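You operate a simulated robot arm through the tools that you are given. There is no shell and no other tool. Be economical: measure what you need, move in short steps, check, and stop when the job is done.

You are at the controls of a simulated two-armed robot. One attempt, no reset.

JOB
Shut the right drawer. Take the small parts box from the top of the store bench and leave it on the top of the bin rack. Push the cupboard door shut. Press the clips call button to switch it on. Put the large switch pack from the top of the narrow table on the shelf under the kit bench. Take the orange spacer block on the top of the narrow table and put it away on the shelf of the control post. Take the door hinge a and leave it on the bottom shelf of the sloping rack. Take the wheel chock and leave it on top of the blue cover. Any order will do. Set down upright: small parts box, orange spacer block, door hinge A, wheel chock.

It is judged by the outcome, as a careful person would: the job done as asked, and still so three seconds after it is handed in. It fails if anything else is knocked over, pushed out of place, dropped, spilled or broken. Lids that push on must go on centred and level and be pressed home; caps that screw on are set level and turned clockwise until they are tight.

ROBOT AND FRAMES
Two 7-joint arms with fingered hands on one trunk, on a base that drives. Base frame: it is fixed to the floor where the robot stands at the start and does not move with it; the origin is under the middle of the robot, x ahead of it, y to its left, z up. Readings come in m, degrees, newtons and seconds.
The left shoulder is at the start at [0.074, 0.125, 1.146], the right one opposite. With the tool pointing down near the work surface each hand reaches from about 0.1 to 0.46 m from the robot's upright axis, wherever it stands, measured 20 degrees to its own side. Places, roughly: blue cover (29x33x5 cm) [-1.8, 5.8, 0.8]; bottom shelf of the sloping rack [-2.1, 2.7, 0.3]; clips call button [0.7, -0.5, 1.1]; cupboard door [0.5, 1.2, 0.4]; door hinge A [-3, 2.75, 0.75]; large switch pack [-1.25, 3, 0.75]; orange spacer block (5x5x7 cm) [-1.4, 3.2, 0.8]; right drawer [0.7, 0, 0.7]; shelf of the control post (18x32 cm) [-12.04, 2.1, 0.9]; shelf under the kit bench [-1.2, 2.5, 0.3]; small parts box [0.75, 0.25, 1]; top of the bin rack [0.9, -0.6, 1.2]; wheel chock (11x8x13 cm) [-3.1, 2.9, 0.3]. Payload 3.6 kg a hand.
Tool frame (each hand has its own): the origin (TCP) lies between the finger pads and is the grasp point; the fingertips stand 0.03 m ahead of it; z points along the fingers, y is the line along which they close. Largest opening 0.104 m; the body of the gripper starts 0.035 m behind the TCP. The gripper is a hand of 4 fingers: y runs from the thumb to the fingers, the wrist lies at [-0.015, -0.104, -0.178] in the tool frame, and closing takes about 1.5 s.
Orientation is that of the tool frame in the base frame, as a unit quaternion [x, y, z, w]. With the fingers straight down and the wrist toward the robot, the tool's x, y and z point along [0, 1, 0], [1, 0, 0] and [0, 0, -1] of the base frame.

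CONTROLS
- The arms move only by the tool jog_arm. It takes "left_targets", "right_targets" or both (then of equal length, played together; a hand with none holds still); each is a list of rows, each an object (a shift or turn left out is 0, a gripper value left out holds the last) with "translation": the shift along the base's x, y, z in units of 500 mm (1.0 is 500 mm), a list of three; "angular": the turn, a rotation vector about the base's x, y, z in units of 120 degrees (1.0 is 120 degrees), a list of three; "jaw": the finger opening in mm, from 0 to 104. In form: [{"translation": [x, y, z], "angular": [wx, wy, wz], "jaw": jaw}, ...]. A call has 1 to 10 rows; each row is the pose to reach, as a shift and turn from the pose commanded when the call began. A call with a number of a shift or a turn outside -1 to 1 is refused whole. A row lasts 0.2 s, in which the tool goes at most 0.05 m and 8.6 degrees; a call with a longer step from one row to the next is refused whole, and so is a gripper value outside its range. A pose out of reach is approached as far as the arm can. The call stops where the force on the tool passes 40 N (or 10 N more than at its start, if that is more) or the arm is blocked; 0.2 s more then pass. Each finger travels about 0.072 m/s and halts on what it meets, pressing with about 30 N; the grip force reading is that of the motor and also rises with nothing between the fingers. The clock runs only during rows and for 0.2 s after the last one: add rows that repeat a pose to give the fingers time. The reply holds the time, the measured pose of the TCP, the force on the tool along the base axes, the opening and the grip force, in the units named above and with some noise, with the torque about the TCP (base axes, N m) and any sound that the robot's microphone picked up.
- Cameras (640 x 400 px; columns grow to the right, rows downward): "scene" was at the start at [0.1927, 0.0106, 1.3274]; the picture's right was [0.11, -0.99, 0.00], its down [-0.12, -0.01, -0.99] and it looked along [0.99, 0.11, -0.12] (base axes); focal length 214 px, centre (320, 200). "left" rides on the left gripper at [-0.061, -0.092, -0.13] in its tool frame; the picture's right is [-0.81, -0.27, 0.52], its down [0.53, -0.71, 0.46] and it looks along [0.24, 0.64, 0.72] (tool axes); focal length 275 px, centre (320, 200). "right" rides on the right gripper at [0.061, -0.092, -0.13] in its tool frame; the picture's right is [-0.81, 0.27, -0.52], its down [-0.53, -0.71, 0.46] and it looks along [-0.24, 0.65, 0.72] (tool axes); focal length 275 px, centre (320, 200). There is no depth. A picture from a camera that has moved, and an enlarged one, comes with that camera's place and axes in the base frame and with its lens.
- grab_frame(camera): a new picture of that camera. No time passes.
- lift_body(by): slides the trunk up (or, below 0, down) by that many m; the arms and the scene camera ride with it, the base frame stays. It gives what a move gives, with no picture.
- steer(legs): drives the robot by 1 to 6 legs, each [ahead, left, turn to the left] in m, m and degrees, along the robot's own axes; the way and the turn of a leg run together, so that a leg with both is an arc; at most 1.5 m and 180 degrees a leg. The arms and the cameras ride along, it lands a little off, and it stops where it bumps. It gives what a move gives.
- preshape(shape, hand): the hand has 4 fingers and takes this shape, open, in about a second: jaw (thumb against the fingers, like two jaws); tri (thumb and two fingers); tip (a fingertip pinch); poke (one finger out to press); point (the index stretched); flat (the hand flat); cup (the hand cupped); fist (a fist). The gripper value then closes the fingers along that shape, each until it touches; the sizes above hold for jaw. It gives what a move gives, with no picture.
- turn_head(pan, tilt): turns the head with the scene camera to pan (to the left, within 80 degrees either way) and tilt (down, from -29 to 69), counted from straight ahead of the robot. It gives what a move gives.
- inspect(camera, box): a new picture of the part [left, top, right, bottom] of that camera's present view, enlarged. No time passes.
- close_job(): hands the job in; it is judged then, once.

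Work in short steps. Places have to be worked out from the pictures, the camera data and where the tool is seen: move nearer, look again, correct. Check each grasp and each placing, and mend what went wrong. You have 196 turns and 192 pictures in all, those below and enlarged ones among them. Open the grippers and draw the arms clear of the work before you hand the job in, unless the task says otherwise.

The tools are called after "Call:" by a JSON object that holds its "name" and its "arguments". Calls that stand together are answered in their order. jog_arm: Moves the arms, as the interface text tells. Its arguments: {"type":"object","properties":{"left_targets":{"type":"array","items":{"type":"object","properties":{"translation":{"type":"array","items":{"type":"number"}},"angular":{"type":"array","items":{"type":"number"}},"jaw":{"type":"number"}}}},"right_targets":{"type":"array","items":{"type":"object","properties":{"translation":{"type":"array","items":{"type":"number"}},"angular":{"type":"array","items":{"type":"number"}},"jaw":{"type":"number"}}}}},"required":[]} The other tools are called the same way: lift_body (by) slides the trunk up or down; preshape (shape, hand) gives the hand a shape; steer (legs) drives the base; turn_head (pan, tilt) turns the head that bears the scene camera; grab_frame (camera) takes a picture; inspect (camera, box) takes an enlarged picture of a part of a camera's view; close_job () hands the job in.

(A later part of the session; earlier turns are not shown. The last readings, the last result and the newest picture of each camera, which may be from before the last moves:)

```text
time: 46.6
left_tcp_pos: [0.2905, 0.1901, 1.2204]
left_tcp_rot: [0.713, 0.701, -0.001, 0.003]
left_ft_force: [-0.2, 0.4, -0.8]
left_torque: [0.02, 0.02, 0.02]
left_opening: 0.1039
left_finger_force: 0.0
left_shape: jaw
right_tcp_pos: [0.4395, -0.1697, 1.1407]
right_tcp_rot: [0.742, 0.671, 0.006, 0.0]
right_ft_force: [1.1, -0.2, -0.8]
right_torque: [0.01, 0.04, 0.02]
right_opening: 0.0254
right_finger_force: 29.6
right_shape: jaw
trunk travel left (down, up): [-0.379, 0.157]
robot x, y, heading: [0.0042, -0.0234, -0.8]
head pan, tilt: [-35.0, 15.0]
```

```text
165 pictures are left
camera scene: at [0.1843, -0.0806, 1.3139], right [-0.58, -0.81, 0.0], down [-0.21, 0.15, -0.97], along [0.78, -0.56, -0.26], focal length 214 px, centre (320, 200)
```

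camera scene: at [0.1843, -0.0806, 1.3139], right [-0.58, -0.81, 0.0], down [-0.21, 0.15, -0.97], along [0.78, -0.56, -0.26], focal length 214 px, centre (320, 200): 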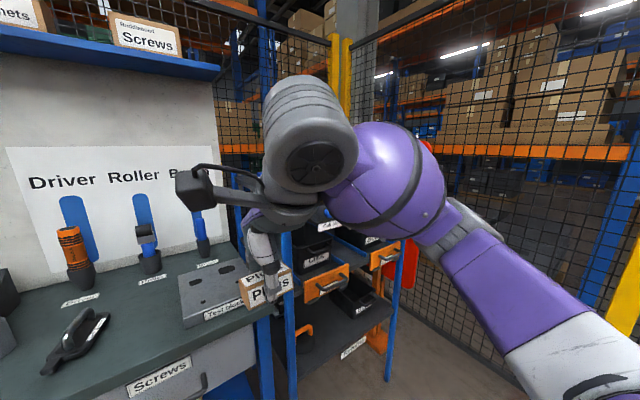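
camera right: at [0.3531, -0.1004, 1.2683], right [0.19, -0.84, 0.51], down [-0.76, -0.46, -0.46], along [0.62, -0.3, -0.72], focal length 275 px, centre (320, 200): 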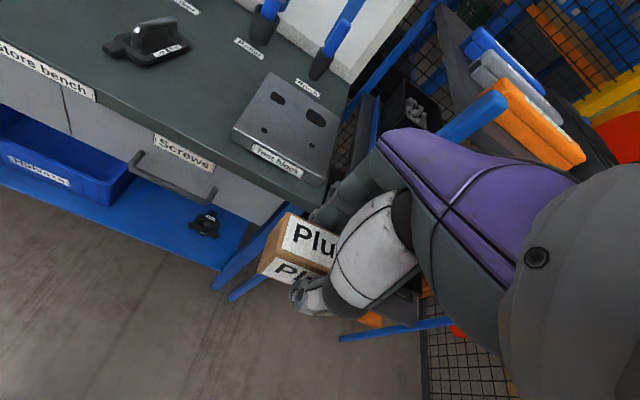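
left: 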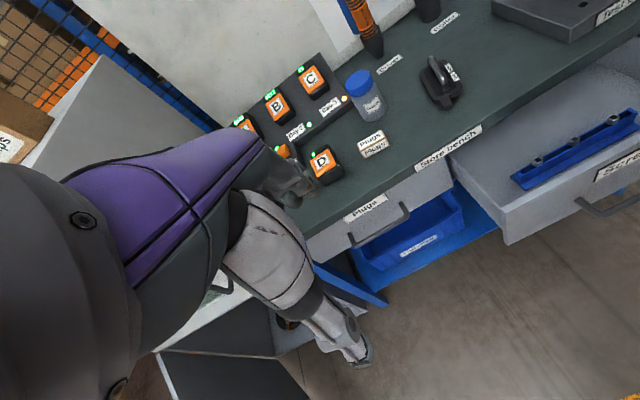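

The box is held. The arm hides the rack; I raise the trunk and slide right to face the rack.

Call:
{"name": "lift_body", "arguments": {"by": 0.15}}

Call:
{"name": "steer", "arguments": {"legs": [[0, -0.42, 0.8]]}}

Call:
{"name": "turn_head", "arguments": {"pan": 0, "tilt": 25}}

Call:
{"name": "grab_frame", "arguments": {"camera": "scene"}}

Call:
{"name": "grab_frame", "arguments": {"camera": "right"}}

```text
time: 48.3
left_tcp_pos: [0.2918, 0.1892, 1.3684]
left_tcp_rot: [0.713, 0.701, -0.004, 0.002]
left_ft_force: [0.1, 0.9, 0.1]
left_torque: [0.03, 0.02, 0.02]
left_opening: 0.1038
left_finger_force: 0.0
left_shape: jaw
right_tcp_pos: [0.4413, -0.1692, 1.2885]
right_tcp_rot: [0.741, 0.671, 0.004, 0.0]
right_ft_force: [0.3, 0.3, -0.9]
right_torque: [0.01, 0.0, 0.03]
right_opening: 0.0254
right_finger_force: 30.2
right_shape: jaw
trunk travel left (down, up): [-0.529, 0.007]
robot x, y, heading: [0.0064, -0.0244, -0.8]
head pan, tilt: [-35.0, 15.0]
```

```text
time: 52.6
left_tcp_pos: [0.2851, -0.2302, 1.3678]
left_tcp_rot: [0.706, 0.709, -0.003, 0.003]
left_ft_force: [-0.7, -0.5, 0.3]
left_torque: [0.02, 0.01, -0.03]
left_opening: 0.1038
left_finger_force: 0.1
left_shape: jaw
right_tcp_pos: [0.4422, -0.5871, 1.2916]
right_tcp_rot: [0.735, 0.678, 0.005, 0.0]
right_ft_force: [0.8, -0.4, -0.3]
right_torque: [-0.02, -0.01, 0.02]
right_opening: 0.0251
right_finger_force: 30.1
right_shape: jaw
trunk travel left (down, up): [-0.529, 0.007]
robot x, y, heading: [0.0036, -0.4529, 0.7]
head pan, tilt: [-35.0, 15.0]
```

```text
time: 53.6
left_tcp_pos: [0.2866, -0.2312, 1.3696]
left_tcp_rot: [0.706, 0.708, -0.002, 0.004]
left_ft_force: [-1.0, 0.1, -0.4]
left_torque: [-0.02, -0.01, 0.01]
left_opening: 0.1038
left_finger_force: 0.1
left_shape: jaw
right_tcp_pos: [0.4411, -0.5873, 1.2894]
right_tcp_rot: [0.734, 0.679, 0.005, 0.0]
right_ft_force: [-0.1, 0.6, -0.3]
right_torque: [0.03, 0.04, -0.02]
right_opening: 0.0252
right_finger_force: 30.2
right_shape: jaw
trunk travel left (down, up): [-0.529, 0.007]
robot x, y, heading: [0.0042, -0.452, 0.5]
head pan, tilt: [0.0, 25.0]
```

```text
164 pictures are left
camera scene: at [0.1085, -0.4506, 1.4641], right [0.01, -1.0, 0.0], down [-0.42, 0.0, -0.91], along [0.91, 0.01, -0.42], focal length 214 px, centre (320, 200)
```

scene: 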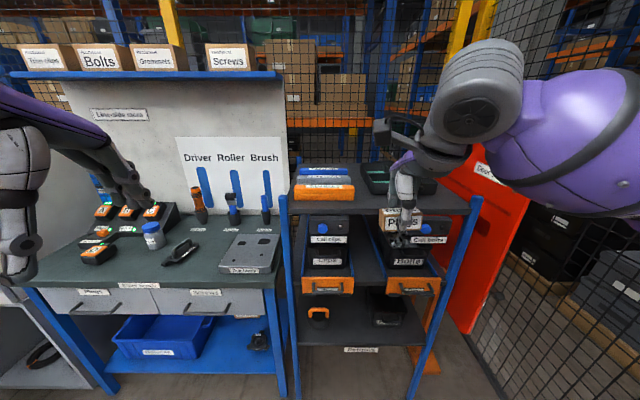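

```text
163 pictures are left
camera right: at [0.3532, -0.5195, 1.4184], right [0.21, -0.83, 0.51], down [-0.75, -0.47, -0.46], along [0.63, -0.29, -0.72], focal length 275 px, centre (320, 200)
```

right: 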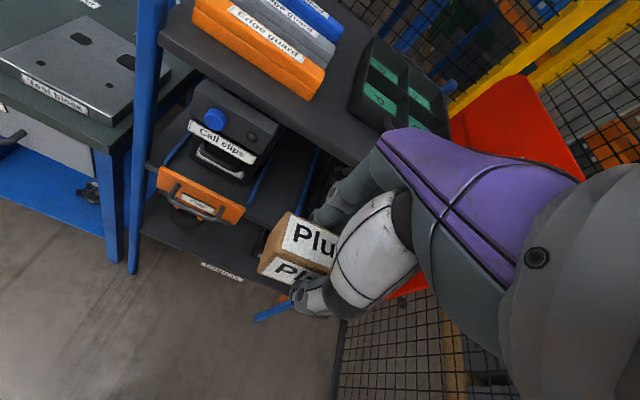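

Rack top: z≈1.175, front edge x≈0.65, orange guard corner at (0.736,-0.553), tray begins x≈0.76. Free strip at about (0.705,-0.70). I drive closer with the box held above.

Call:
{"name": "steer", "arguments": {"legs": [[0.26, -0.11, -0.5]]}}

Call:
{"name": "turn_head", "arguments": {"pan": -10, "tilt": 40}}

Call:
{"name": "grab_frame", "arguments": {"camera": "scene"}}

Call:
{"name": "grab_frame", "arguments": {"camera": "right"}}

```text
time: 55.6
left_tcp_pos: [0.5472, -0.3402, 1.3695]
left_tcp_rot: [0.708, 0.706, -0.002, 0.003]
left_ft_force: [0.4, 0.7, 0.1]
left_torque: [0.0, 0.0, 0.01]
left_opening: 0.1039
left_finger_force: 0.1
left_shape: jaw
right_tcp_pos: [0.702, -0.6958, 1.2901]
right_tcp_rot: [0.735, 0.678, 0.006, 0.001]
right_ft_force: [-0.1, 0.2, -0.4]
right_torque: [0.02, -0.05, 0.02]
right_opening: 0.025
right_finger_force: 30.0
right_shape: jaw
trunk travel left (down, up): [-0.529, 0.007]
robot x, y, heading: [0.2683, -0.5608, 0.3]
head pan, tilt: [0.0, 25.0]
```

```text
time: 56.4
left_tcp_pos: [0.5485, -0.3401, 1.3685]
left_tcp_rot: [0.708, 0.707, -0.002, 0.003]
left_ft_force: [0.2, 0.6, 0.4]
left_torque: [-0.01, 0.03, 0.01]
left_opening: 0.1039
left_finger_force: 0.0
left_shape: jaw
right_tcp_pos: [0.7023, -0.6979, 1.2899]
right_tcp_rot: [0.735, 0.678, 0.005, 0.0]
right_ft_force: [-0.3, 0.2, -0.4]
right_torque: [-0.02, 0.0, -0.03]
right_opening: 0.0253
right_finger_force: 30.1
right_shape: jaw
trunk travel left (down, up): [-0.529, 0.007]
robot x, y, heading: [0.2626, -0.5589, 0.1]
head pan, tilt: [-10.0, 40.0]
```

```text
162 pictures are left
camera scene: at [0.3612, -0.5735, 1.4408], right [-0.17, -0.99, 0.0], down [-0.63, 0.11, -0.77], along [0.76, -0.13, -0.64], focal length 214 px, centre (320, 200)
```

scene: 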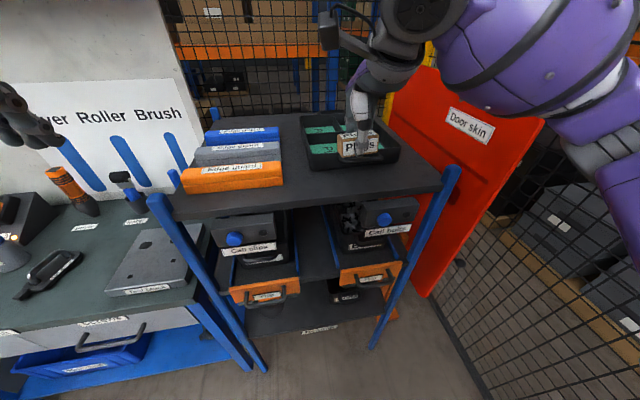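

```text
161 pictures are left
camera right: at [0.6139, -0.6288, 1.4184], right [0.2, -0.83, 0.51], down [-0.75, -0.47, -0.46], along [0.63, -0.29, -0.72], focal length 275 px, centre (320, 200)
```

right: 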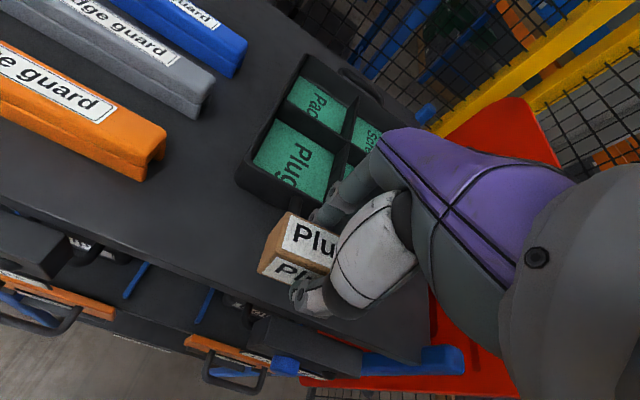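

I check the front edge and tray position precisely with an enlarged view.

Call:
{"name": "inspect", "arguments": {"camera": "scene", "box": [270, 110, 470, 235]}}

```text
3.20 times, centred on (370, 172) of scene
camera zoom: at [0.3612, -0.5735, 1.4408], right [-0.17, -0.99, 0.0], down [-0.63, 0.11, -0.77], along [0.76, -0.13, -0.64], focal length 686 px, centre (160, 288)
```

zoom: 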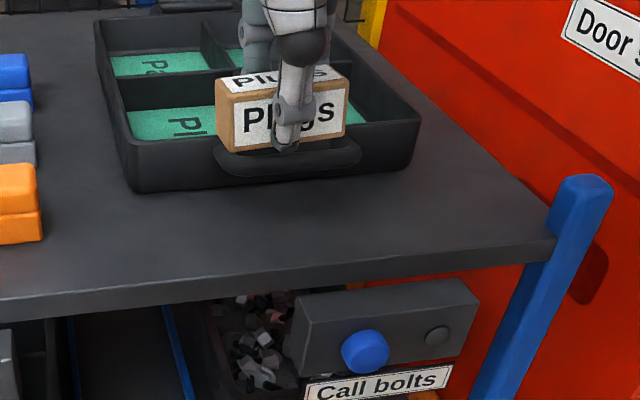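

Strip is x 0.68–0.78, with the tray handle in front of y -0.68…-0.79, so I'll set the box at (0.715,-0.635), left of that handle. Move over and descend to just above.

Call:
{"name": "jog_arm", "arguments": {"right_targets": [{"translation": [0.026, 0.06, 0], "jaw": 10}, {"translation": [0.026, 0.126, 0]}, {"translation": [0.026, 0.126, -0.06]}, {"translation": [0.026, 0.126, -0.12]}, {"translation": [0.026, 0.126, -0.14]}, {"translation": [0.026, 0.126, -0.155]}, {"translation": [0.026, 0.126, -0.155]}]}}

Call:
{"name": "inspect", "arguments": {"camera": "scene", "box": [270, 110, 470, 235]}}

Call:
{"name": "grab_frame", "arguments": {"camera": "right"}}

```text
time: 58.0
left_tcp_pos: [0.5476, -0.3396, 1.3695]
left_tcp_rot: [0.708, 0.706, -0.001, 0.003]
left_ft_force: [0.7, 0.2, -0.1]
left_torque: [0.01, -0.03, 0.0]
left_opening: 0.1038
left_finger_force: 0.1
left_shape: jaw
right_tcp_pos: [0.7149, -0.6333, 1.2123]
right_tcp_rot: [0.735, 0.678, 0.006, 0.001]
right_ft_force: [-0.3, 0.2, -0.4]
right_torque: [0.0, 0.0, 0.01]
right_opening: 0.0254
right_finger_force: 30.2
right_shape: jaw
trunk travel left (down, up): [-0.529, 0.007]
robot x, y, heading: [0.269, -0.5586, 0.5]
head pan, tilt: [-10.0, 40.0]
```

```text
3.20 times, centred on (370, 172) of scene
camera zoom: at [0.3611, -0.5734, 1.4408], right [-0.17, -0.99, 0.0], down [-0.63, 0.11, -0.77], along [0.75, -0.13, -0.64], focal length 686 px, centre (160, 288)
```

zoom: 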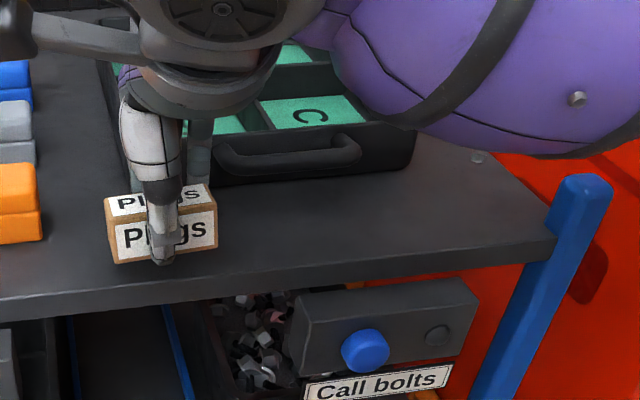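

```text
158 pictures are left
camera right: at [0.6273, -0.5654, 1.34], right [0.2, -0.83, 0.51], down [-0.75, -0.47, -0.46], along [0.63, -0.29, -0.72], focal length 275 px, centre (320, 200)
```

right: 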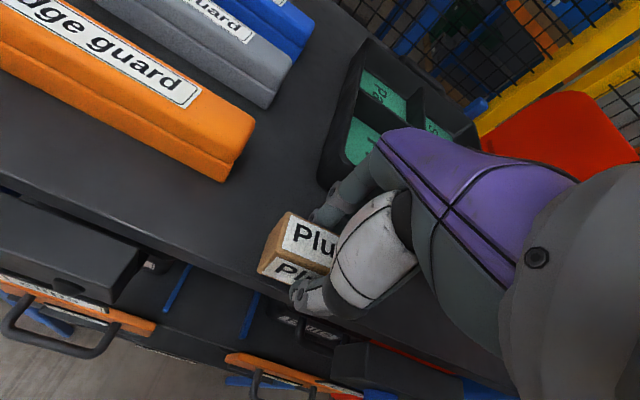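

Box sits over the strip with ~2 cm to the front edge; I nudge 1 cm inward and lower until contact.

Call:
{"name": "jog_arm", "arguments": {"right_targets": [{"translation": [0.02, 0, 0], "jaw": 10}, {"translation": [0.02, 0, -0.008]}, {"translation": [0.02, 0, -0.016]}, {"translation": [0.02, 0, -0.024]}, {"translation": [0.02, 0, -0.032]}]}}

```text
time: 59.2
left_tcp_pos: [0.5474, -0.3402, 1.3699]
left_tcp_rot: [0.708, 0.706, -0.002, 0.002]
left_ft_force: [0.4, -0.6, 0.3]
left_torque: [-0.03, -0.03, -0.01]
left_opening: 0.1035
left_finger_force: 0.1
left_shape: jaw
right_tcp_pos: [0.7252, -0.6346, 1.1969]
right_tcp_rot: [0.736, 0.677, 0.006, 0.001]
right_ft_force: [-0.3, -1.1, -0.4]
right_torque: [0.0, 0.01, 0.04]
right_opening: 0.0253
right_finger_force: 30.1
right_shape: jaw
trunk travel left (down, up): [-0.529, 0.007]
robot x, y, heading: [0.2668, -0.5589, 0.2]
head pan, tilt: [-10.0, 40.0]
```

No contact yet at TCP 1.197; continue lowering in small steps.

Call:
{"name": "jog_arm", "arguments": {"right_targets": [{"translation": [0, 0, -0.006], "jaw": 10}, {"translation": [0, 0, -0.012]}, {"translation": [0, 0, -0.018]}, {"translation": [0, 0, -0.024]}, {"translation": [0, 0, -0.03]}]}}

Call:
{"name": "inspect", "arguments": {"camera": "scene", "box": [270, 110, 470, 235]}}

```text
time: 60.3
left_tcp_pos: [0.5461, -0.3399, 1.3698]
left_tcp_rot: [0.708, 0.707, -0.002, 0.002]
left_ft_force: [-0.7, 0.7, 0.0]
left_torque: [0.01, 0.01, -0.03]
left_opening: 0.1038
left_finger_force: 0.0
left_shape: jaw
right_tcp_pos: [0.7274, -0.6332, 1.1919]
right_tcp_rot: [0.736, 0.676, 0.016, 0.005]
right_ft_force: [-4.6, -2.3, 19.8]
right_torque: [0.05, 0.12, 0.0]
right_opening: 0.0257
right_finger_force: 30.2
right_shape: jaw
trunk travel left (down, up): [-0.529, 0.007]
robot x, y, heading: [0.269, -0.5591, 0.4]
head pan, tilt: [-10.0, 40.0]
stopped in row 5 (right hand): the force on the tool passed its limit at 42 N (the readings are from after the stop); the commanded pose is now the measured one
```

```text
3.20 times, centred on (370, 172) of scene
camera zoom: at [0.3598, -0.5737, 1.4407], right [-0.17, -0.99, 0.0], down [-0.63, 0.11, -0.77], along [0.76, -0.13, -0.64], focal length 686 px, centre (160, 288)
```

zoom: 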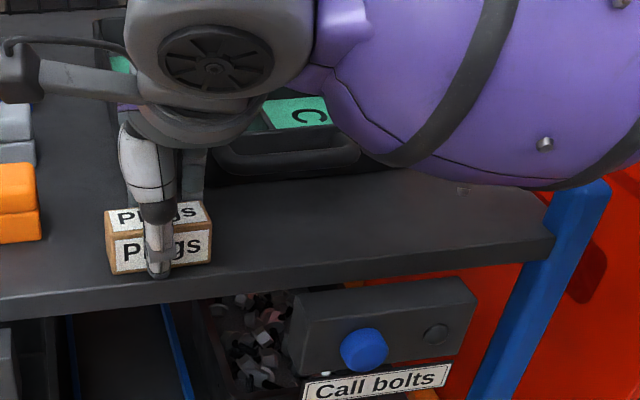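

Contact at TCP 1.192 (rack top ≈1.162, front edge then ≈0.694). I lift slightly, move 2 cm further in, and lower again.

Call:
{"name": "jog_arm", "arguments": {"right_targets": [{"translation": [0, 0, 0.02], "jaw": 10}, {"translation": [0.02, 0, 0.02]}, {"translation": [0.04, 0, 0.02]}, {"translation": [0.04, 0, 0.012]}, {"translation": [0.04, 0, 0.008]}, {"translation": [0.04, 0, 0.004]}]}}

```text
time: 61.7
left_tcp_pos: [0.5464, -0.3414, 1.3704]
left_tcp_rot: [0.708, 0.706, -0.001, 0.003]
left_ft_force: [-0.3, 1.1, 0.6]
left_torque: [-0.02, 0.02, 0.01]
left_opening: 0.1039
left_finger_force: 0.0
left_shape: jaw
right_tcp_pos: [0.7476, -0.6325, 1.193]
right_tcp_rot: [0.737, 0.676, 0.014, 0.004]
right_ft_force: [-3.1, -1.3, 8.5]
right_torque: [0.06, -0.07, -0.01]
right_opening: 0.0256
right_finger_force: 30.5
right_shape: jaw
trunk travel left (down, up): [-0.529, 0.007]
robot x, y, heading: [0.2659, -0.5612, 0.3]
head pan, tilt: [-10.0, 40.0]
```

Light contact (8.5 N). Open modestly and rise.

Call:
{"name": "jog_arm", "arguments": {"right_targets": [{"jaw": 44}, {"jaw": 50}, {"jaw": 50}, {"translation": [0, 0, 0.03], "jaw": 50}, {"translation": [0, 0, 0.1]}, {"translation": [0, 0, 0.18]}, {"translation": [-0.04, 0, 0.26]}]}}

Call:
{"name": "grab_frame", "arguments": {"camera": "right"}}

Call:
{"name": "inspect", "arguments": {"camera": "scene", "box": [270, 110, 470, 235]}}

```text
time: 63.3
left_tcp_pos: [0.5468, -0.3404, 1.37]
left_tcp_rot: [0.707, 0.707, -0.002, 0.003]
left_ft_force: [-0.7, 0.3, -0.9]
left_torque: [0.0, -0.01, 0.02]
left_opening: 0.1039
left_finger_force: 0.1
left_shape: jaw
right_tcp_pos: [0.7268, -0.6324, 1.323]
right_tcp_rot: [0.737, 0.675, 0.012, 0.004]
right_ft_force: [0.2, -0.4, -0.5]
right_torque: [0.03, 0.0, 0.01]
right_opening: 0.0501
right_finger_force: 0.1
right_shape: jaw
trunk travel left (down, up): [-0.529, 0.007]
robot x, y, heading: [0.2684, -0.5608, 0.3]
head pan, tilt: [-10.0, 40.0]
```

```text
156 pictures are left
camera right: at [0.6367, -0.5657, 1.4492], right [0.19, -0.84, 0.51], down [-0.74, -0.47, -0.48], along [0.64, -0.29, -0.71], focal length 275 px, centre (320, 200)
```

right: 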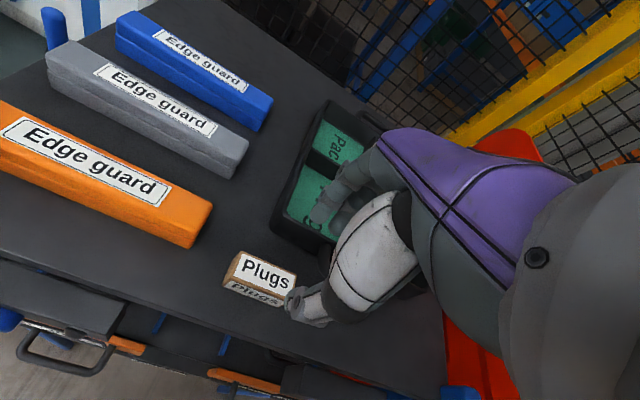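

```text
3.20 times, centred on (370, 172) of scene
camera zoom: at [0.36, -0.5735, 1.4409], right [-0.17, -0.99, 0.0], down [-0.63, 0.11, -0.77], along [0.76, -0.13, -0.64], focal length 686 px, centre (160, 288)
```

zoom: 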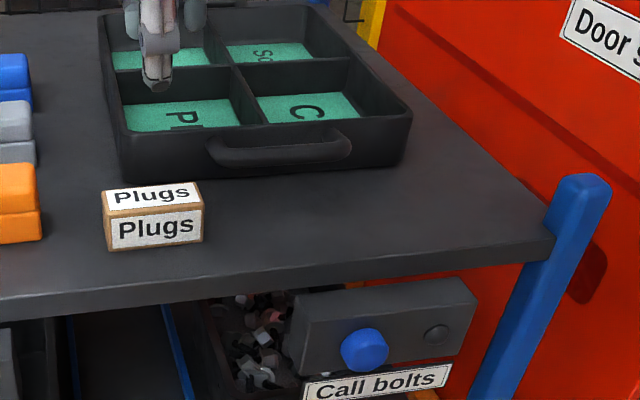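

The box stands upright on the rack top (the tray was nudged about a centimetre, still in its place). Next the "Call clips" button, triangulated at (0.66,-0.455,1.117). I back off, lower the trunk, and shape the right hand to poke.

Call:
{"name": "steer", "arguments": {"legs": [[-0.2, 0, 0], [0, 0.26, 0]]}}

Call:
{"name": "lift_body", "arguments": {"by": -0.12}}

Call:
{"name": "preshape", "arguments": {"hand": "right", "shape": "poke"}}

Call:
{"name": "jog_arm", "arguments": {"right_targets": [{"translation": [0, 0, 0], "angular": [0, -0.07, 0]}, {"translation": [0, 0, 0], "angular": [0, -0.14, 0]}, {"translation": [0, 0, 0], "angular": [0, -0.21, 0]}, {"translation": [0, 0, 0], "angular": [0, -0.28, 0]}, {"translation": [0, 0, 0], "angular": [0, -0.35, 0]}, {"translation": [0, 0, 0], "angular": [0, -0.42, 0]}, {"translation": [0, 0, 0], "angular": [0, -0.49, 0]}, {"translation": [0, 0, 0], "angular": [0, -0.56, 0]}, {"translation": [0, 0, 0], "angular": [0, -0.63, 0]}, {"translation": [0, 0, 0], "angular": [0, -0.7, 0]}]}}

Call:
{"name": "grab_frame", "arguments": {"camera": "scene"}}

```text
time: 67.4
left_tcp_pos: [0.347, -0.0776, 1.3699]
left_tcp_rot: [0.707, 0.707, -0.002, 0.003]
left_ft_force: [-0.3, 0.1, 0.5]
left_torque: [-0.01, -0.03, 0.02]
left_opening: 0.1038
left_finger_force: 0.0
left_shape: jaw
right_tcp_pos: [0.5259, -0.3704, 1.3211]
right_tcp_rot: [0.735, 0.677, 0.014, 0.003]
right_ft_force: [0.0, 0.8, -0.2]
right_torque: [-0.02, 0.02, 0.01]
right_opening: 0.0496
right_finger_force: 0.1
right_shape: jaw
trunk travel left (down, up): [-0.529, 0.007]
robot x, y, heading: [0.0658, -0.2981, 0.1]
head pan, tilt: [-10.0, 40.0]
```

```text
time: 68.9
left_tcp_pos: [0.3442, -0.0769, 1.2493]
left_tcp_rot: [0.707, 0.707, -0.002, 0.003]
left_ft_force: [0.2, -0.7, 0.1]
left_torque: [0.0, 0.02, 0.0]
left_opening: 0.1039
left_finger_force: 0.0
left_shape: jaw
right_tcp_pos: [0.5251, -0.3706, 1.2027]
right_tcp_rot: [0.736, 0.677, 0.013, 0.003]
right_ft_force: [-0.2, 0.1, 0.1]
right_torque: [0.0, 0.0, 0.03]
right_opening: 0.0499
right_finger_force: 0.1
right_shape: jaw
trunk travel left (down, up): [-0.409, 0.127]
robot x, y, heading: [0.0606, -0.299, 0.4]
head pan, tilt: [-10.0, 40.0]
```

```text
time: 69.8
left_tcp_pos: [0.3453, -0.0771, 1.2494]
left_tcp_rot: [0.707, 0.707, -0.002, 0.004]
left_ft_force: [0.2, -0.1, -0.5]
left_torque: [0.0, -0.03, 0.01]
left_opening: 0.104
left_finger_force: 0.1
left_shape: jaw
right_tcp_pos: [0.5257, -0.3701, 1.2021]
right_tcp_rot: [0.736, 0.677, 0.013, 0.003]
right_ft_force: [0.3, -1.0, 0.4]
right_torque: [0.0, 0.01, -0.01]
right_opening: 0.0002
right_finger_force: 0.0
right_shape: poke
trunk travel left (down, up): [-0.409, 0.127]
robot x, y, heading: [0.0654, -0.2967, 0.1]
head pan, tilt: [-10.0, 40.0]
```

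```text
time: 72.0
left_tcp_pos: [0.3463, -0.0753, 1.2502]
left_tcp_rot: [0.707, 0.707, -0.002, 0.003]
left_ft_force: [0.4, -0.1, -0.3]
left_torque: [-0.02, 0.02, -0.01]
left_opening: 0.1039
left_finger_force: 0.1
left_shape: jaw
right_tcp_pos: [0.5795, -0.3342, 1.2348]
right_tcp_rot: [0.547, 0.508, 0.492, 0.448]
right_ft_force: [1.0, 0.7, -0.9]
right_torque: [-0.02, 0.02, 0.0]
right_opening: 0.0
right_finger_force: 0.0
right_shape: poke
right hand out of reach, approached as far as the arm can: row 5, 6, 7, 8, 9, 10
trunk travel left (down, up): [-0.409, 0.127]
robot x, y, heading: [0.0638, -0.2982, 0.3]
head pan, tilt: [-10.0, 40.0]
```

```text
154 pictures are left
camera scene: at [0.2422, -0.3097, 1.3058], right [-0.17, -0.99, 0.0], down [-0.63, 0.11, -0.77], along [0.75, -0.13, -0.64], focal length 214 px, centre (320, 200)
```

scene: 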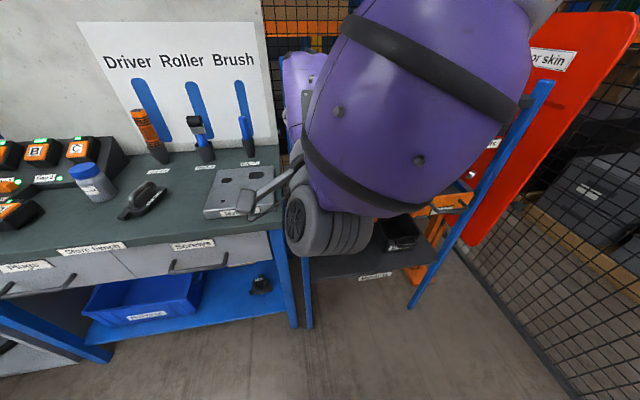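

The hand points forward now at (0.58,-0.33,1.235). I back off a bit and lower the trunk to bring it to the button's height, then look through the hand camera.

Call:
{"name": "steer", "arguments": {"legs": [[-0.12, 0, 0]]}}

Call:
{"name": "lift_body", "arguments": {"by": -0.1}}

Call:
{"name": "grab_frame", "arguments": {"camera": "right"}}

Call:
{"name": "grab_frame", "arguments": {"camera": "scene"}}

```text
time: 73.2
left_tcp_pos: [0.2282, -0.0769, 1.249]
left_tcp_rot: [0.707, 0.707, -0.002, 0.002]
left_ft_force: [-0.4, -0.4, -0.4]
left_torque: [0.02, 0.0, 0.02]
left_opening: 0.1037
left_finger_force: 0.0
left_shape: jaw
right_tcp_pos: [0.4612, -0.3349, 1.2342]
right_tcp_rot: [0.547, 0.508, 0.493, 0.447]
right_ft_force: [0.6, 0.9, 0.4]
right_torque: [0.0, 0.04, 0.0]
right_opening: 0.0
right_finger_force: 0.1
right_shape: poke
trunk travel left (down, up): [-0.409, 0.127]
robot x, y, heading: [-0.0494, -0.2955, 0.4]
head pan, tilt: [-10.0, 40.0]
```

```text
time: 74.5
left_tcp_pos: [0.2278, -0.078, 1.1504]
left_tcp_rot: [0.707, 0.707, -0.001, 0.003]
left_ft_force: [0.5, -1.2, -0.5]
left_torque: [0.03, 0.03, 0.0]
left_opening: 0.1037
left_finger_force: 0.0
left_shape: jaw
right_tcp_pos: [0.4817, -0.3348, 1.0889]
right_tcp_rot: [0.573, 0.531, 0.462, 0.419]
right_ft_force: [0.0, 0.2, 0.0]
right_torque: [-0.03, -0.03, 0.01]
right_opening: 0.0002
right_finger_force: 0.0
right_shape: poke
trunk travel left (down, up): [-0.309, 0.227]
robot x, y, heading: [-0.0516, -0.2934, 0.2]
head pan, tilt: [-10.0, 40.0]
```

```text
153 pictures are left
camera right: at [0.3338, -0.267, 1.0324], right [-0.45, -0.84, 0.31], down [0.28, -0.47, -0.84], along [0.85, -0.29, 0.45], focal length 275 px, centre (320, 200)
```

right: 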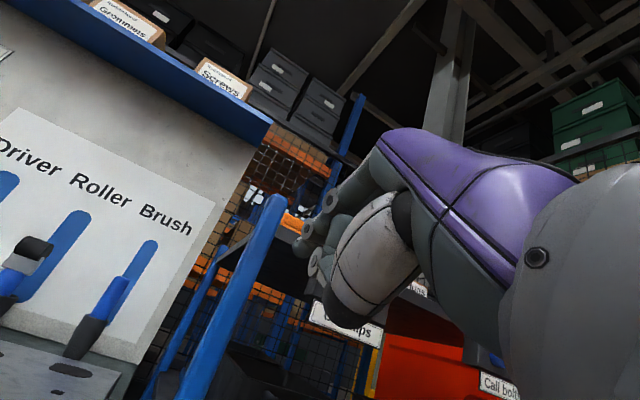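

```text
152 pictures are left
camera scene: at [0.1481, -0.3109, 1.2059], right [-0.17, -0.99, 0.0], down [-0.63, 0.11, -0.77], along [0.76, -0.13, -0.64], focal length 214 px, centre (320, 200)
```

scene: 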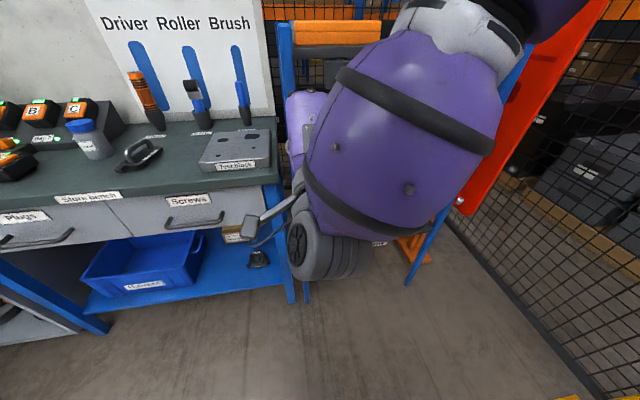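

I zoom on the hand to see which finger extends.

Call:
{"name": "inspect", "arguments": {"camera": "right", "box": [240, 150, 480, 350]}}

Call:
{"name": "grab_frame", "arguments": {"camera": "left"}}

```text
2.00 times, centred on (360, 250) of right
camera zoom: at [0.3338, -0.267, 1.0324], right [-0.45, -0.84, 0.31], down [0.28, -0.47, -0.84], along [0.85, -0.29, 0.45], focal length 551 px, centre (240, 100)
```

zoom: 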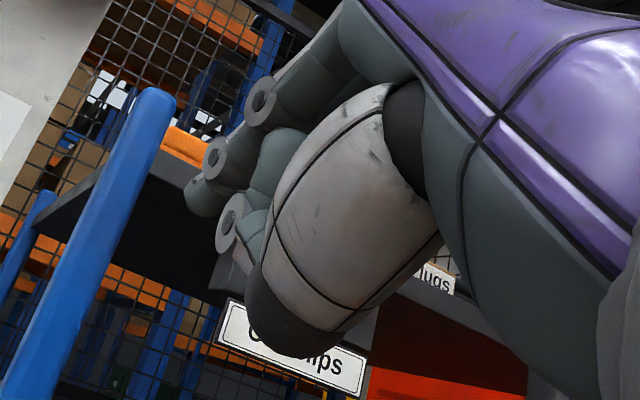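

```text
150 pictures are left
camera left: at [0.1368, -0.1382, 1.2803], right [-0.27, -0.81, -0.51], down [-0.71, 0.53, -0.46], along [0.65, 0.24, -0.73], focal length 275 px, centre (320, 200)
```

left: 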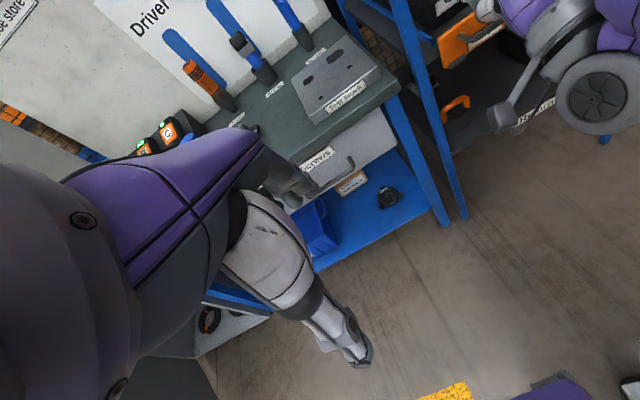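

The arm blocks the view in this posture. As with the drawer, a 45° tilt lets the forearm come from the side, so I tip the fingers down 35°, raise the trunk, and line up at y -0.455.

Call:
{"name": "lift_body", "arguments": {"by": 0.14}}

Call:
{"name": "jog_arm", "arguments": {"right_targets": [{"translation": [0, -0.04, 0], "angular": [0, 0.06, 0]}, {"translation": [0, -0.08, 0], "angular": [0, 0.12, 0]}, {"translation": [0, -0.12, 0], "angular": [0, 0.18, 0]}, {"translation": [0, -0.16, 0], "angular": [0, 0.24, 0]}, {"translation": [0, -0.2, 0], "angular": [0, 0.28, 0]}, {"translation": [0, -0.24, 0], "angular": [0, 0.28, 0]}, {"translation": [0, -0.24, 0], "angular": [0, 0.28, 0]}]}}

Call:
{"name": "grab_frame", "arguments": {"camera": "scene"}}

Call:
{"name": "grab_frame", "arguments": {"camera": "right"}}

```text
time: 76.2
left_tcp_pos: [0.229, -0.0769, 1.2886]
left_tcp_rot: [0.706, 0.708, -0.003, 0.003]
left_ft_force: [0.1, 0.4, 0.2]
left_torque: [0.0, 0.01, 0.02]
left_opening: 0.1038
left_finger_force: 0.0
left_shape: jaw
right_tcp_pos: [0.4624, -0.3338, 1.2788]
right_tcp_rot: [0.552, 0.508, 0.489, 0.445]
right_ft_force: [-0.2, 0.0, -0.4]
right_torque: [0.02, 0.01, 0.0]
right_opening: 0.0
right_finger_force: 0.1
right_shape: poke
trunk travel left (down, up): [-0.449, 0.087]
robot x, y, heading: [-0.0469, -0.2961, 0.0]
head pan, tilt: [-10.0, 40.0]
```

```text
time: 77.8
left_tcp_pos: [0.2282, -0.0765, 1.2897]
left_tcp_rot: [0.707, 0.707, -0.002, 0.003]
left_ft_force: [0.1, 0.5, 0.4]
left_torque: [-0.02, 0.01, -0.03]
left_opening: 0.1037
left_finger_force: 0.1
left_shape: jaw
right_tcp_pos: [0.4622, -0.4525, 1.2784]
right_tcp_rot: [0.669, 0.616, 0.308, 0.278]
right_ft_force: [0.0, 0.1, -0.3]
right_torque: [-0.02, 0.01, 0.0]
right_opening: 0.0
right_finger_force: 0.2
right_shape: poke
trunk travel left (down, up): [-0.449, 0.087]
robot x, y, heading: [-0.0512, -0.2981, 0.3]
head pan, tilt: [-10.0, 40.0]
```

```text
149 pictures are left
camera scene: at [0.1084, -0.3104, 1.351], right [-0.17, -0.99, 0.0], down [-0.63, 0.11, -0.77], along [0.76, -0.13, -0.64], focal length 214 px, centre (320, 200)
```

scene: 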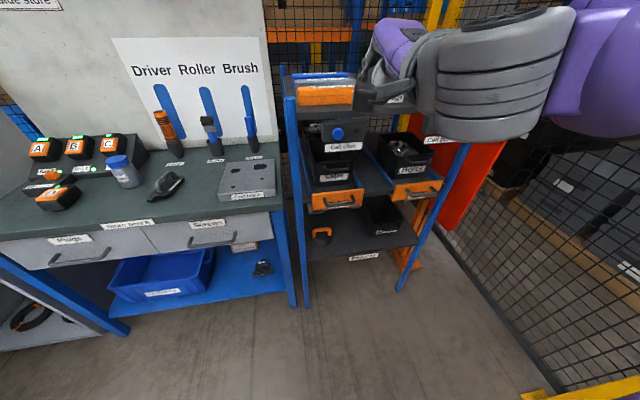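

```text
148 pictures are left
camera right: at [0.306, -0.3836, 1.2978], right [-0.25, -0.83, 0.49], down [-0.15, -0.47, -0.87], along [0.96, -0.29, -0.01], focal length 275 px, centre (320, 200)
```

right: 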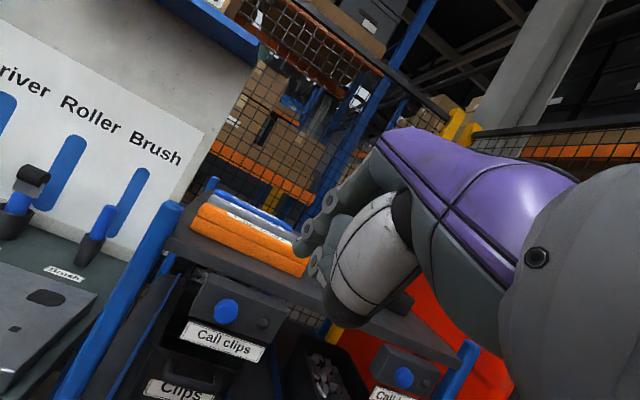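

The button is at about (0.66,-0.452,1.11). I bring the hand to a pre-press position about 8 cm short and look.

Call:
{"name": "jog_arm", "arguments": {"right_targets": [{"translation": [0.02, 0, -0.07]}, {"translation": [0.05, 0, -0.15]}, {"translation": [0.1, 0, -0.21]}, {"translation": [0.16, 0, -0.25]}, {"translation": [0.18, 0, -0.26]}, {"translation": [0.18, 0, -0.26]}]}}

Call:
{"name": "inspect", "arguments": {"camera": "scene", "box": [260, 60, 480, 200]}}

Call:
{"name": "inspect", "arguments": {"camera": "right", "box": [180, 150, 420, 350]}}

```text
time: 79.2
left_tcp_pos: [0.2285, -0.0774, 1.289]
left_tcp_rot: [0.707, 0.707, -0.003, 0.002]
left_ft_force: [0.2, -0.9, 0.3]
left_torque: [-0.01, 0.0, 0.02]
left_opening: 0.1039
left_finger_force: 0.1
left_shape: jaw
right_tcp_pos: [0.5469, -0.4163, 1.1808]
right_tcp_rot: [0.677, 0.612, 0.301, 0.277]
right_ft_force: [0.3, 0.1, 0.9]
right_torque: [-0.03, -0.03, 0.0]
right_opening: 0.0
right_finger_force: 0.0
right_shape: poke
right hand out of reach, approached as far as the arm can: row 2, 3, 4, 5, 6
trunk travel left (down, up): [-0.449, 0.087]
robot x, y, heading: [-0.0522, -0.3017, 0.3]
head pan, tilt: [-10.0, 40.0]
```

```text
2.86 times, centred on (370, 130) of scene
camera zoom: at [0.1086, -0.3111, 1.3509], right [-0.17, -0.99, 0.0], down [-0.63, 0.11, -0.77], along [0.75, -0.13, -0.64], focal length 613 px, centre (177, 400)
```

zoom: 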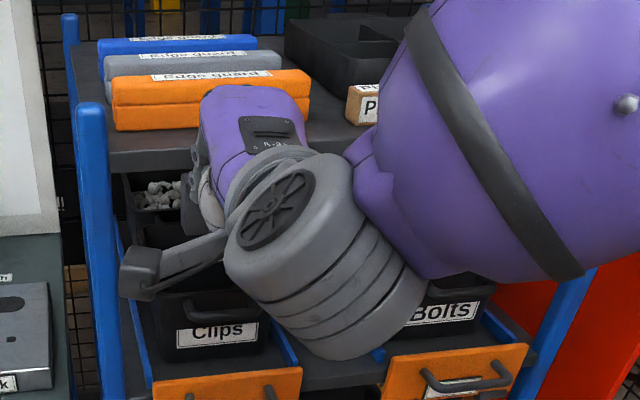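

```text
2.00 times, centred on (300, 250) of right
camera zoom: at [0.3927, -0.344, 1.2015], right [-0.26, -0.83, 0.49], down [-0.17, -0.46, -0.87], along [0.95, -0.31, -0.02], focal length 551 px, centre (360, 100)
```

zoom: 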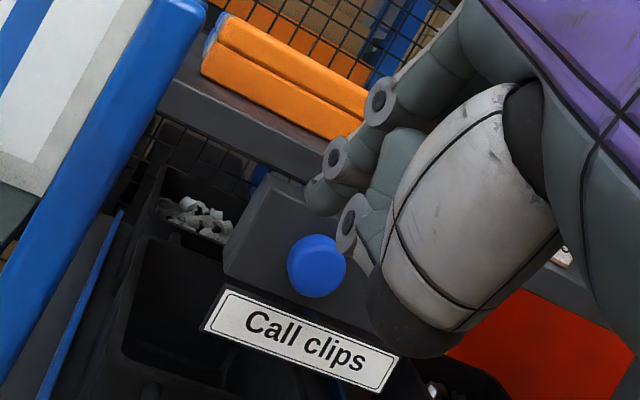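

Button confirmed at (0.66,-0.455,1.109); the poking fingertip is about 4 cm ahead of the TCP. The arm is folded too close, so I back the base off 10 cm and then extend.

Call:
{"name": "steer", "arguments": {"legs": [[-0.12, -0.02, 0]]}}

Call:
{"name": "jog_arm", "arguments": {"right_targets": [{"translation": [0.06, -0.02, -0.02]}, {"translation": [0.12, -0.04, -0.04]}, {"translation": [0.18, -0.05, -0.06]}, {"translation": [0.24, -0.06, -0.08]}, {"translation": [0.28, -0.06, -0.08]}, {"translation": [0.28, -0.06, -0.08]}]}}

Call:
{"name": "inspect", "arguments": {"camera": "right", "box": [180, 150, 420, 350]}}

Call:
{"name": "grab_frame", "arguments": {"camera": "scene"}}

```text
time: 80.5
left_tcp_pos: [0.1088, -0.0974, 1.2896]
left_tcp_rot: [0.706, 0.708, -0.003, 0.003]
left_ft_force: [0.2, -0.8, 0.7]
left_torque: [-0.01, 0.01, -0.02]
left_opening: 0.104
left_finger_force: 0.0
left_shape: jaw
right_tcp_pos: [0.4273, -0.4346, 1.1802]
right_tcp_rot: [0.676, 0.613, 0.301, 0.276]
right_ft_force: [0.0, 0.2, 0.1]
right_torque: [0.02, 0.04, 0.0]
right_opening: 0.0
right_finger_force: 0.1
right_shape: poke
trunk travel left (down, up): [-0.449, 0.087]
robot x, y, heading: [-0.1708, -0.3176, 0.6]
head pan, tilt: [-10.0, 40.0]
```

```text
time: 81.9
left_tcp_pos: [0.1079, -0.097, 1.2895]
left_tcp_rot: [0.705, 0.709, -0.003, 0.003]
left_ft_force: [0.4, 0.3, -0.6]
left_torque: [0.0, -0.01, 0.0]
left_opening: 0.1041
left_finger_force: 0.0
left_shape: jaw
right_tcp_pos: [0.5515, -0.4434, 1.1622]
right_tcp_rot: [0.685, 0.609, 0.291, 0.275]
right_ft_force: [0.8, -1.1, -0.6]
right_torque: [-0.01, 0.0, 0.04]
right_opening: 0.0
right_finger_force: 0.0
right_shape: poke
right hand out of reach, approached as far as the arm can: row 1, 2, 3, 4, 5, 6
trunk travel left (down, up): [-0.449, 0.087]
robot x, y, heading: [-0.1712, -0.3158, 0.6]
head pan, tilt: [-10.0, 40.0]
```

```text
2.00 times, centred on (300, 250) of right
camera zoom: at [0.3986, -0.3697, 1.1849], right [-0.26, -0.82, 0.5], down [-0.19, -0.46, -0.87], along [0.94, -0.33, -0.04], focal length 551 px, centre (360, 100)
```

zoom: 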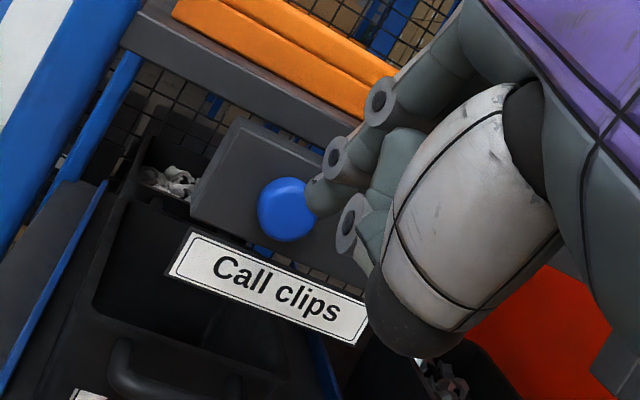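

```text
144 pictures are left
camera scene: at [-0.0114, -0.3312, 1.351], right [-0.17, -0.99, 0.0], down [-0.63, 0.11, -0.77], along [0.76, -0.13, -0.64], focal length 214 px, centre (320, 200)
```

scene: 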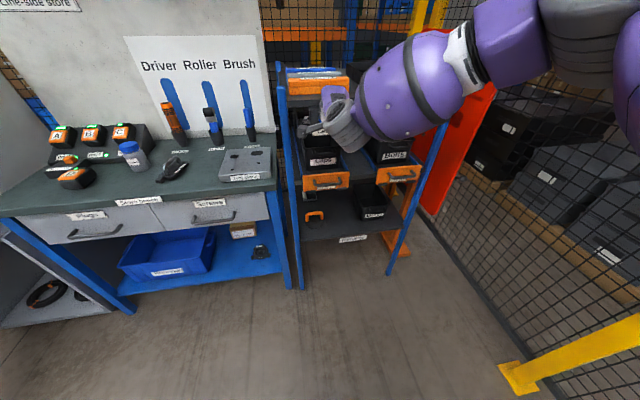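

The arm is extended nicely now with the fingertip near the button. I continue with a small correction down and forward.

Call:
{"name": "jog_arm", "arguments": {"right_targets": [{"translation": [0.03, -0.01, -0.02]}, {"translation": [0.06, -0.02, -0.04]}, {"translation": [0.08, -0.02, -0.05]}, {"translation": [0.08, -0.02, -0.05]}]}}

Call:
{"name": "inspect", "arguments": {"camera": "right", "box": [180, 150, 420, 350]}}

Call:
{"name": "inspect", "arguments": {"camera": "scene", "box": [270, 60, 410, 180]}}

```text
time: 82.9
left_tcp_pos: [0.108, -0.0977, 1.2886]
left_tcp_rot: [0.706, 0.708, -0.003, 0.002]
left_ft_force: [0.1, 0.1, -0.5]
left_torque: [0.0, 0.01, 0.0]
left_opening: 0.104
left_finger_force: 0.1
left_shape: jaw
right_tcp_pos: [0.5508, -0.4432, 1.1609]
right_tcp_rot: [0.684, 0.61, 0.293, 0.274]
right_ft_force: [-0.4, -0.3, 0.1]
right_torque: [0.03, -0.03, 0.01]
right_opening: 0.0
right_finger_force: 0.0
right_shape: poke
right hand out of reach, approached as far as the arm can: row 1, 2, 3, 4
trunk travel left (down, up): [-0.449, 0.087]
robot x, y, heading: [-0.1721, -0.3162, 0.6]
head pan, tilt: [-10.0, 40.0]
```

```text
2.00 times, centred on (300, 250) of right
camera zoom: at [0.3986, -0.3698, 1.185], right [-0.26, -0.82, 0.5], down [-0.19, -0.46, -0.87], along [0.94, -0.33, -0.04], focal length 551 px, centre (360, 100)
```

zoom: 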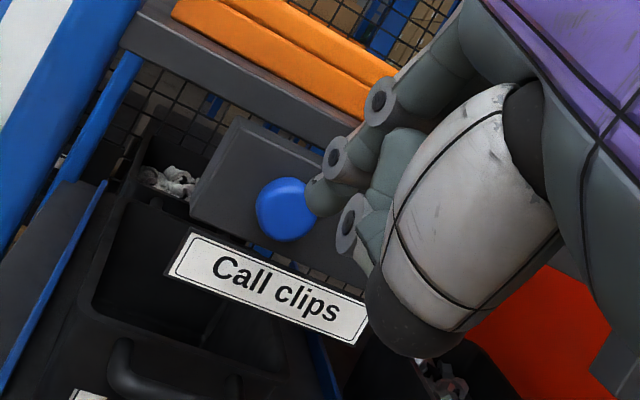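

```text
3.33 times, centred on (340, 120) of scene
camera zoom: at [-0.0113, -0.3312, 1.351], right [-0.17, -0.99, 0.0], down [-0.63, 0.11, -0.77], along [0.76, -0.13, -0.64], focal length 715 px, centre (253, 467)
```

zoom: 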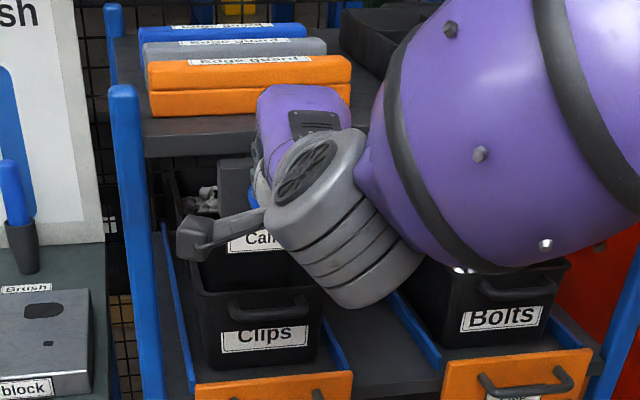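

The wrist seems limited at this height relative to the shoulder; raising the trunk should reproduce the drawer posture. Lift, then lower the hand.

Call:
{"name": "lift_body", "arguments": {"by": 0.085}}

Call:
{"name": "jog_arm", "arguments": {"right_targets": [{"translation": [0.02, -0.01, -0.06]}, {"translation": [0.04, -0.02, -0.12]}, {"translation": [0.06, -0.02, -0.18]}, {"translation": [0.08, -0.02, -0.22]}, {"translation": [0.1, -0.02, -0.22]}]}}

Call:
{"name": "inspect", "arguments": {"camera": "right", "box": [180, 150, 420, 350]}}

```text
time: 84.1
left_tcp_pos: [0.1103, -0.0975, 1.3729]
left_tcp_rot: [0.705, 0.709, -0.003, 0.002]
left_ft_force: [-0.5, 1.0, 0.2]
left_torque: [-0.01, 0.03, 0.01]
left_opening: 0.1036
left_finger_force: 0.1
left_shape: jaw
right_tcp_pos: [0.4899, -0.444, 1.437]
right_tcp_rot: [0.638, 0.565, 0.384, 0.356]
right_ft_force: [1.1, -0.4, -0.6]
right_torque: [0.03, -0.01, 0.02]
right_opening: 0.0
right_finger_force: 0.1
right_shape: poke
trunk travel left (down, up): [-0.534, 0.002]
robot x, y, heading: [-0.1734, -0.3176, 0.2]
head pan, tilt: [-10.0, 40.0]
```

```text
time: 85.3
left_tcp_pos: [0.1062, -0.0982, 1.3742]
left_tcp_rot: [0.706, 0.709, -0.001, 0.003]
left_ft_force: [0.6, -0.3, -0.5]
left_torque: [0.0, 0.01, -0.03]
left_opening: 0.1038
left_finger_force: 0.1
left_shape: jaw
right_tcp_pos: [0.5436, -0.4171, 1.3581]
right_tcp_rot: [0.654, 0.557, 0.371, 0.352]
right_ft_force: [0.5, -0.6, -0.5]
right_torque: [-0.01, 0.0, 0.02]
right_opening: 0.0
right_finger_force: 0.0
right_shape: poke
right hand out of reach, approached as far as the arm can: row 1, 2, 3, 4, 5
trunk travel left (down, up): [-0.534, 0.002]
robot x, y, heading: [-0.172, -0.3157, 0.3]
head pan, tilt: [-10.0, 40.0]
```

```text
2.00 times, centred on (300, 250) of right
camera zoom: at [0.3918, -0.3389, 1.3448], right [-0.41, -0.81, 0.41], down [0.01, -0.46, -0.89], along [0.91, -0.36, 0.19], focal length 551 px, centre (360, 100)
```

zoom: 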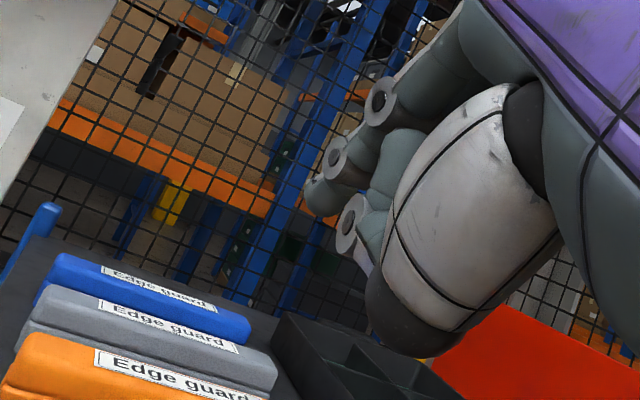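

The arm configuration drifted into a bad fold when lifting. I reset the hand to tool-down in free space, then approach again.

Call:
{"name": "jog_arm", "arguments": {"right_targets": [{"translation": [-0.03, -0.02, 0], "angular": [0, 0.065, 0]}, {"translation": [-0.06, -0.04, 0], "angular": [0, 0.13, 0]}, {"translation": [-0.1, -0.06, 0], "angular": [0, 0.195, 0]}, {"translation": [-0.14, -0.08, 0], "angular": [0, 0.26, 0]}, {"translation": [-0.18, -0.1, 0], "angular": [0, 0.325, 0]}, {"translation": [-0.22, -0.12, 0], "angular": [0, 0.39, 0]}, {"translation": [-0.26, -0.14, 0], "angular": [0, 0.455, 0]}, {"translation": [-0.3, -0.16, 0], "angular": [0, 0.513, 0]}, {"translation": [-0.3, -0.2, -0.04], "angular": [0, 0.513, 0]}, {"translation": [-0.3, -0.2, -0.08], "angular": [0, 0.513, 0]}]}}

Call:
{"name": "grab_frame", "arguments": {"camera": "scene"}}

```text
time: 87.5
left_tcp_pos: [0.1084, -0.0969, 1.3733]
left_tcp_rot: [0.706, 0.709, -0.002, 0.003]
left_ft_force: [-0.9, -0.1, 0.8]
left_torque: [0.0, -0.02, 0.01]
left_opening: 0.1038
left_finger_force: 0.0
left_shape: jaw
right_tcp_pos: [0.3953, -0.5142, 1.3173]
right_tcp_rot: [0.744, 0.668, 0.003, 0.016]
right_ft_force: [-0.4, 0.8, -1.0]
right_torque: [0.01, -0.02, 0.02]
right_opening: 0.0002
right_finger_force: 0.0
right_shape: poke
trunk travel left (down, up): [-0.534, 0.002]
robot x, y, heading: [-0.1695, -0.3168, 0.5]
head pan, tilt: [-10.0, 40.0]
```

```text
140 pictures are left
camera scene: at [-0.0835, -0.3314, 1.445], right [-0.17, -0.99, 0.0], down [-0.63, 0.11, -0.77], along [0.76, -0.13, -0.64], focal length 214 px, centre (320, 200)
```

scene: 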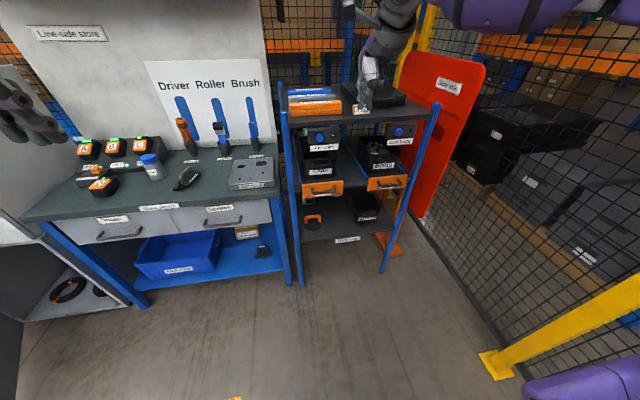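

Good clean posture. I approach again with a 30° tilt, descending to button height short of the panel.

Call:
{"name": "jog_arm", "arguments": {"right_targets": [{"translation": [0.0, 0.01, -0.05], "angular": [0, -0.03, 0]}, {"translation": [0.0, 0.03, -0.11], "angular": [0, -0.06, 0]}, {"translation": [0.02, 0.05, -0.17], "angular": [0, -0.1, 0]}, {"translation": [0.06, 0.07, -0.23], "angular": [0, -0.14, 0]}, {"translation": [0.1, 0.09, -0.28], "angular": [0, -0.18, 0]}, {"translation": [0.16, 0.11, -0.32], "angular": [0, -0.22, 0]}, {"translation": [0.22, 0.12, -0.34], "angular": [0, -0.25, 0]}, {"translation": [0.28, 0.12, -0.34], "angular": [0, -0.25, 0]}, {"translation": [0.28, 0.12, -0.34], "angular": [0, -0.25, 0]}]}}

Call:
{"name": "grab_frame", "arguments": {"camera": "scene"}}

Call:
{"name": "inspect", "arguments": {"camera": "right", "box": [180, 150, 420, 350]}}

```text
time: 89.5
left_tcp_pos: [0.1074, -0.0978, 1.3743]
left_tcp_rot: [0.706, 0.709, -0.002, 0.003]
left_ft_force: [-0.9, 0.1, 0.8]
left_torque: [-0.01, 0.01, 0.0]
left_opening: 0.1036
left_finger_force: 0.1
left_shape: jaw
right_tcp_pos: [0.5325, -0.4547, 1.1505]
right_tcp_rot: [0.717, 0.641, 0.197, 0.188]
right_ft_force: [-0.3, -0.3, -1.2]
right_torque: [0.01, -0.03, 0.01]
right_opening: 0.0002
right_finger_force: 0.1
right_shape: poke
trunk travel left (down, up): [-0.534, 0.002]
robot x, y, heading: [-0.1739, -0.313, 0.6]
head pan, tilt: [-10.0, 40.0]
```

```text
139 pictures are left
camera scene: at [-0.0842, -0.332, 1.4451], right [-0.17, -0.99, 0.0], down [-0.63, 0.11, -0.77], along [0.76, -0.13, -0.64], focal length 214 px, centre (320, 200)
```

scene: 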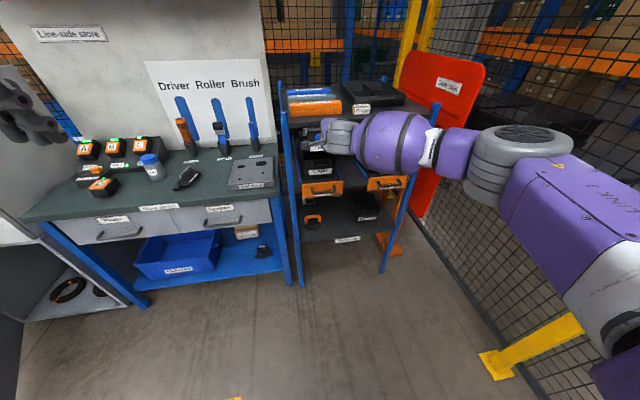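

```text
2.00 times, centred on (300, 250) of right
camera zoom: at [0.3926, -0.3817, 1.2135], right [-0.12, -0.83, 0.55], down [-0.42, -0.46, -0.78], along [0.9, -0.33, -0.29], focal length 551 px, centre (360, 100)
```

zoom: 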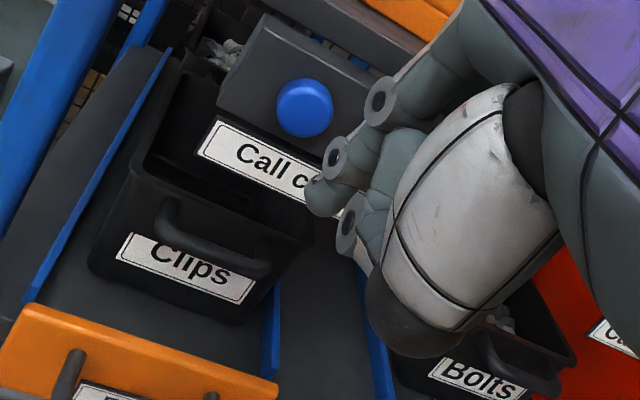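

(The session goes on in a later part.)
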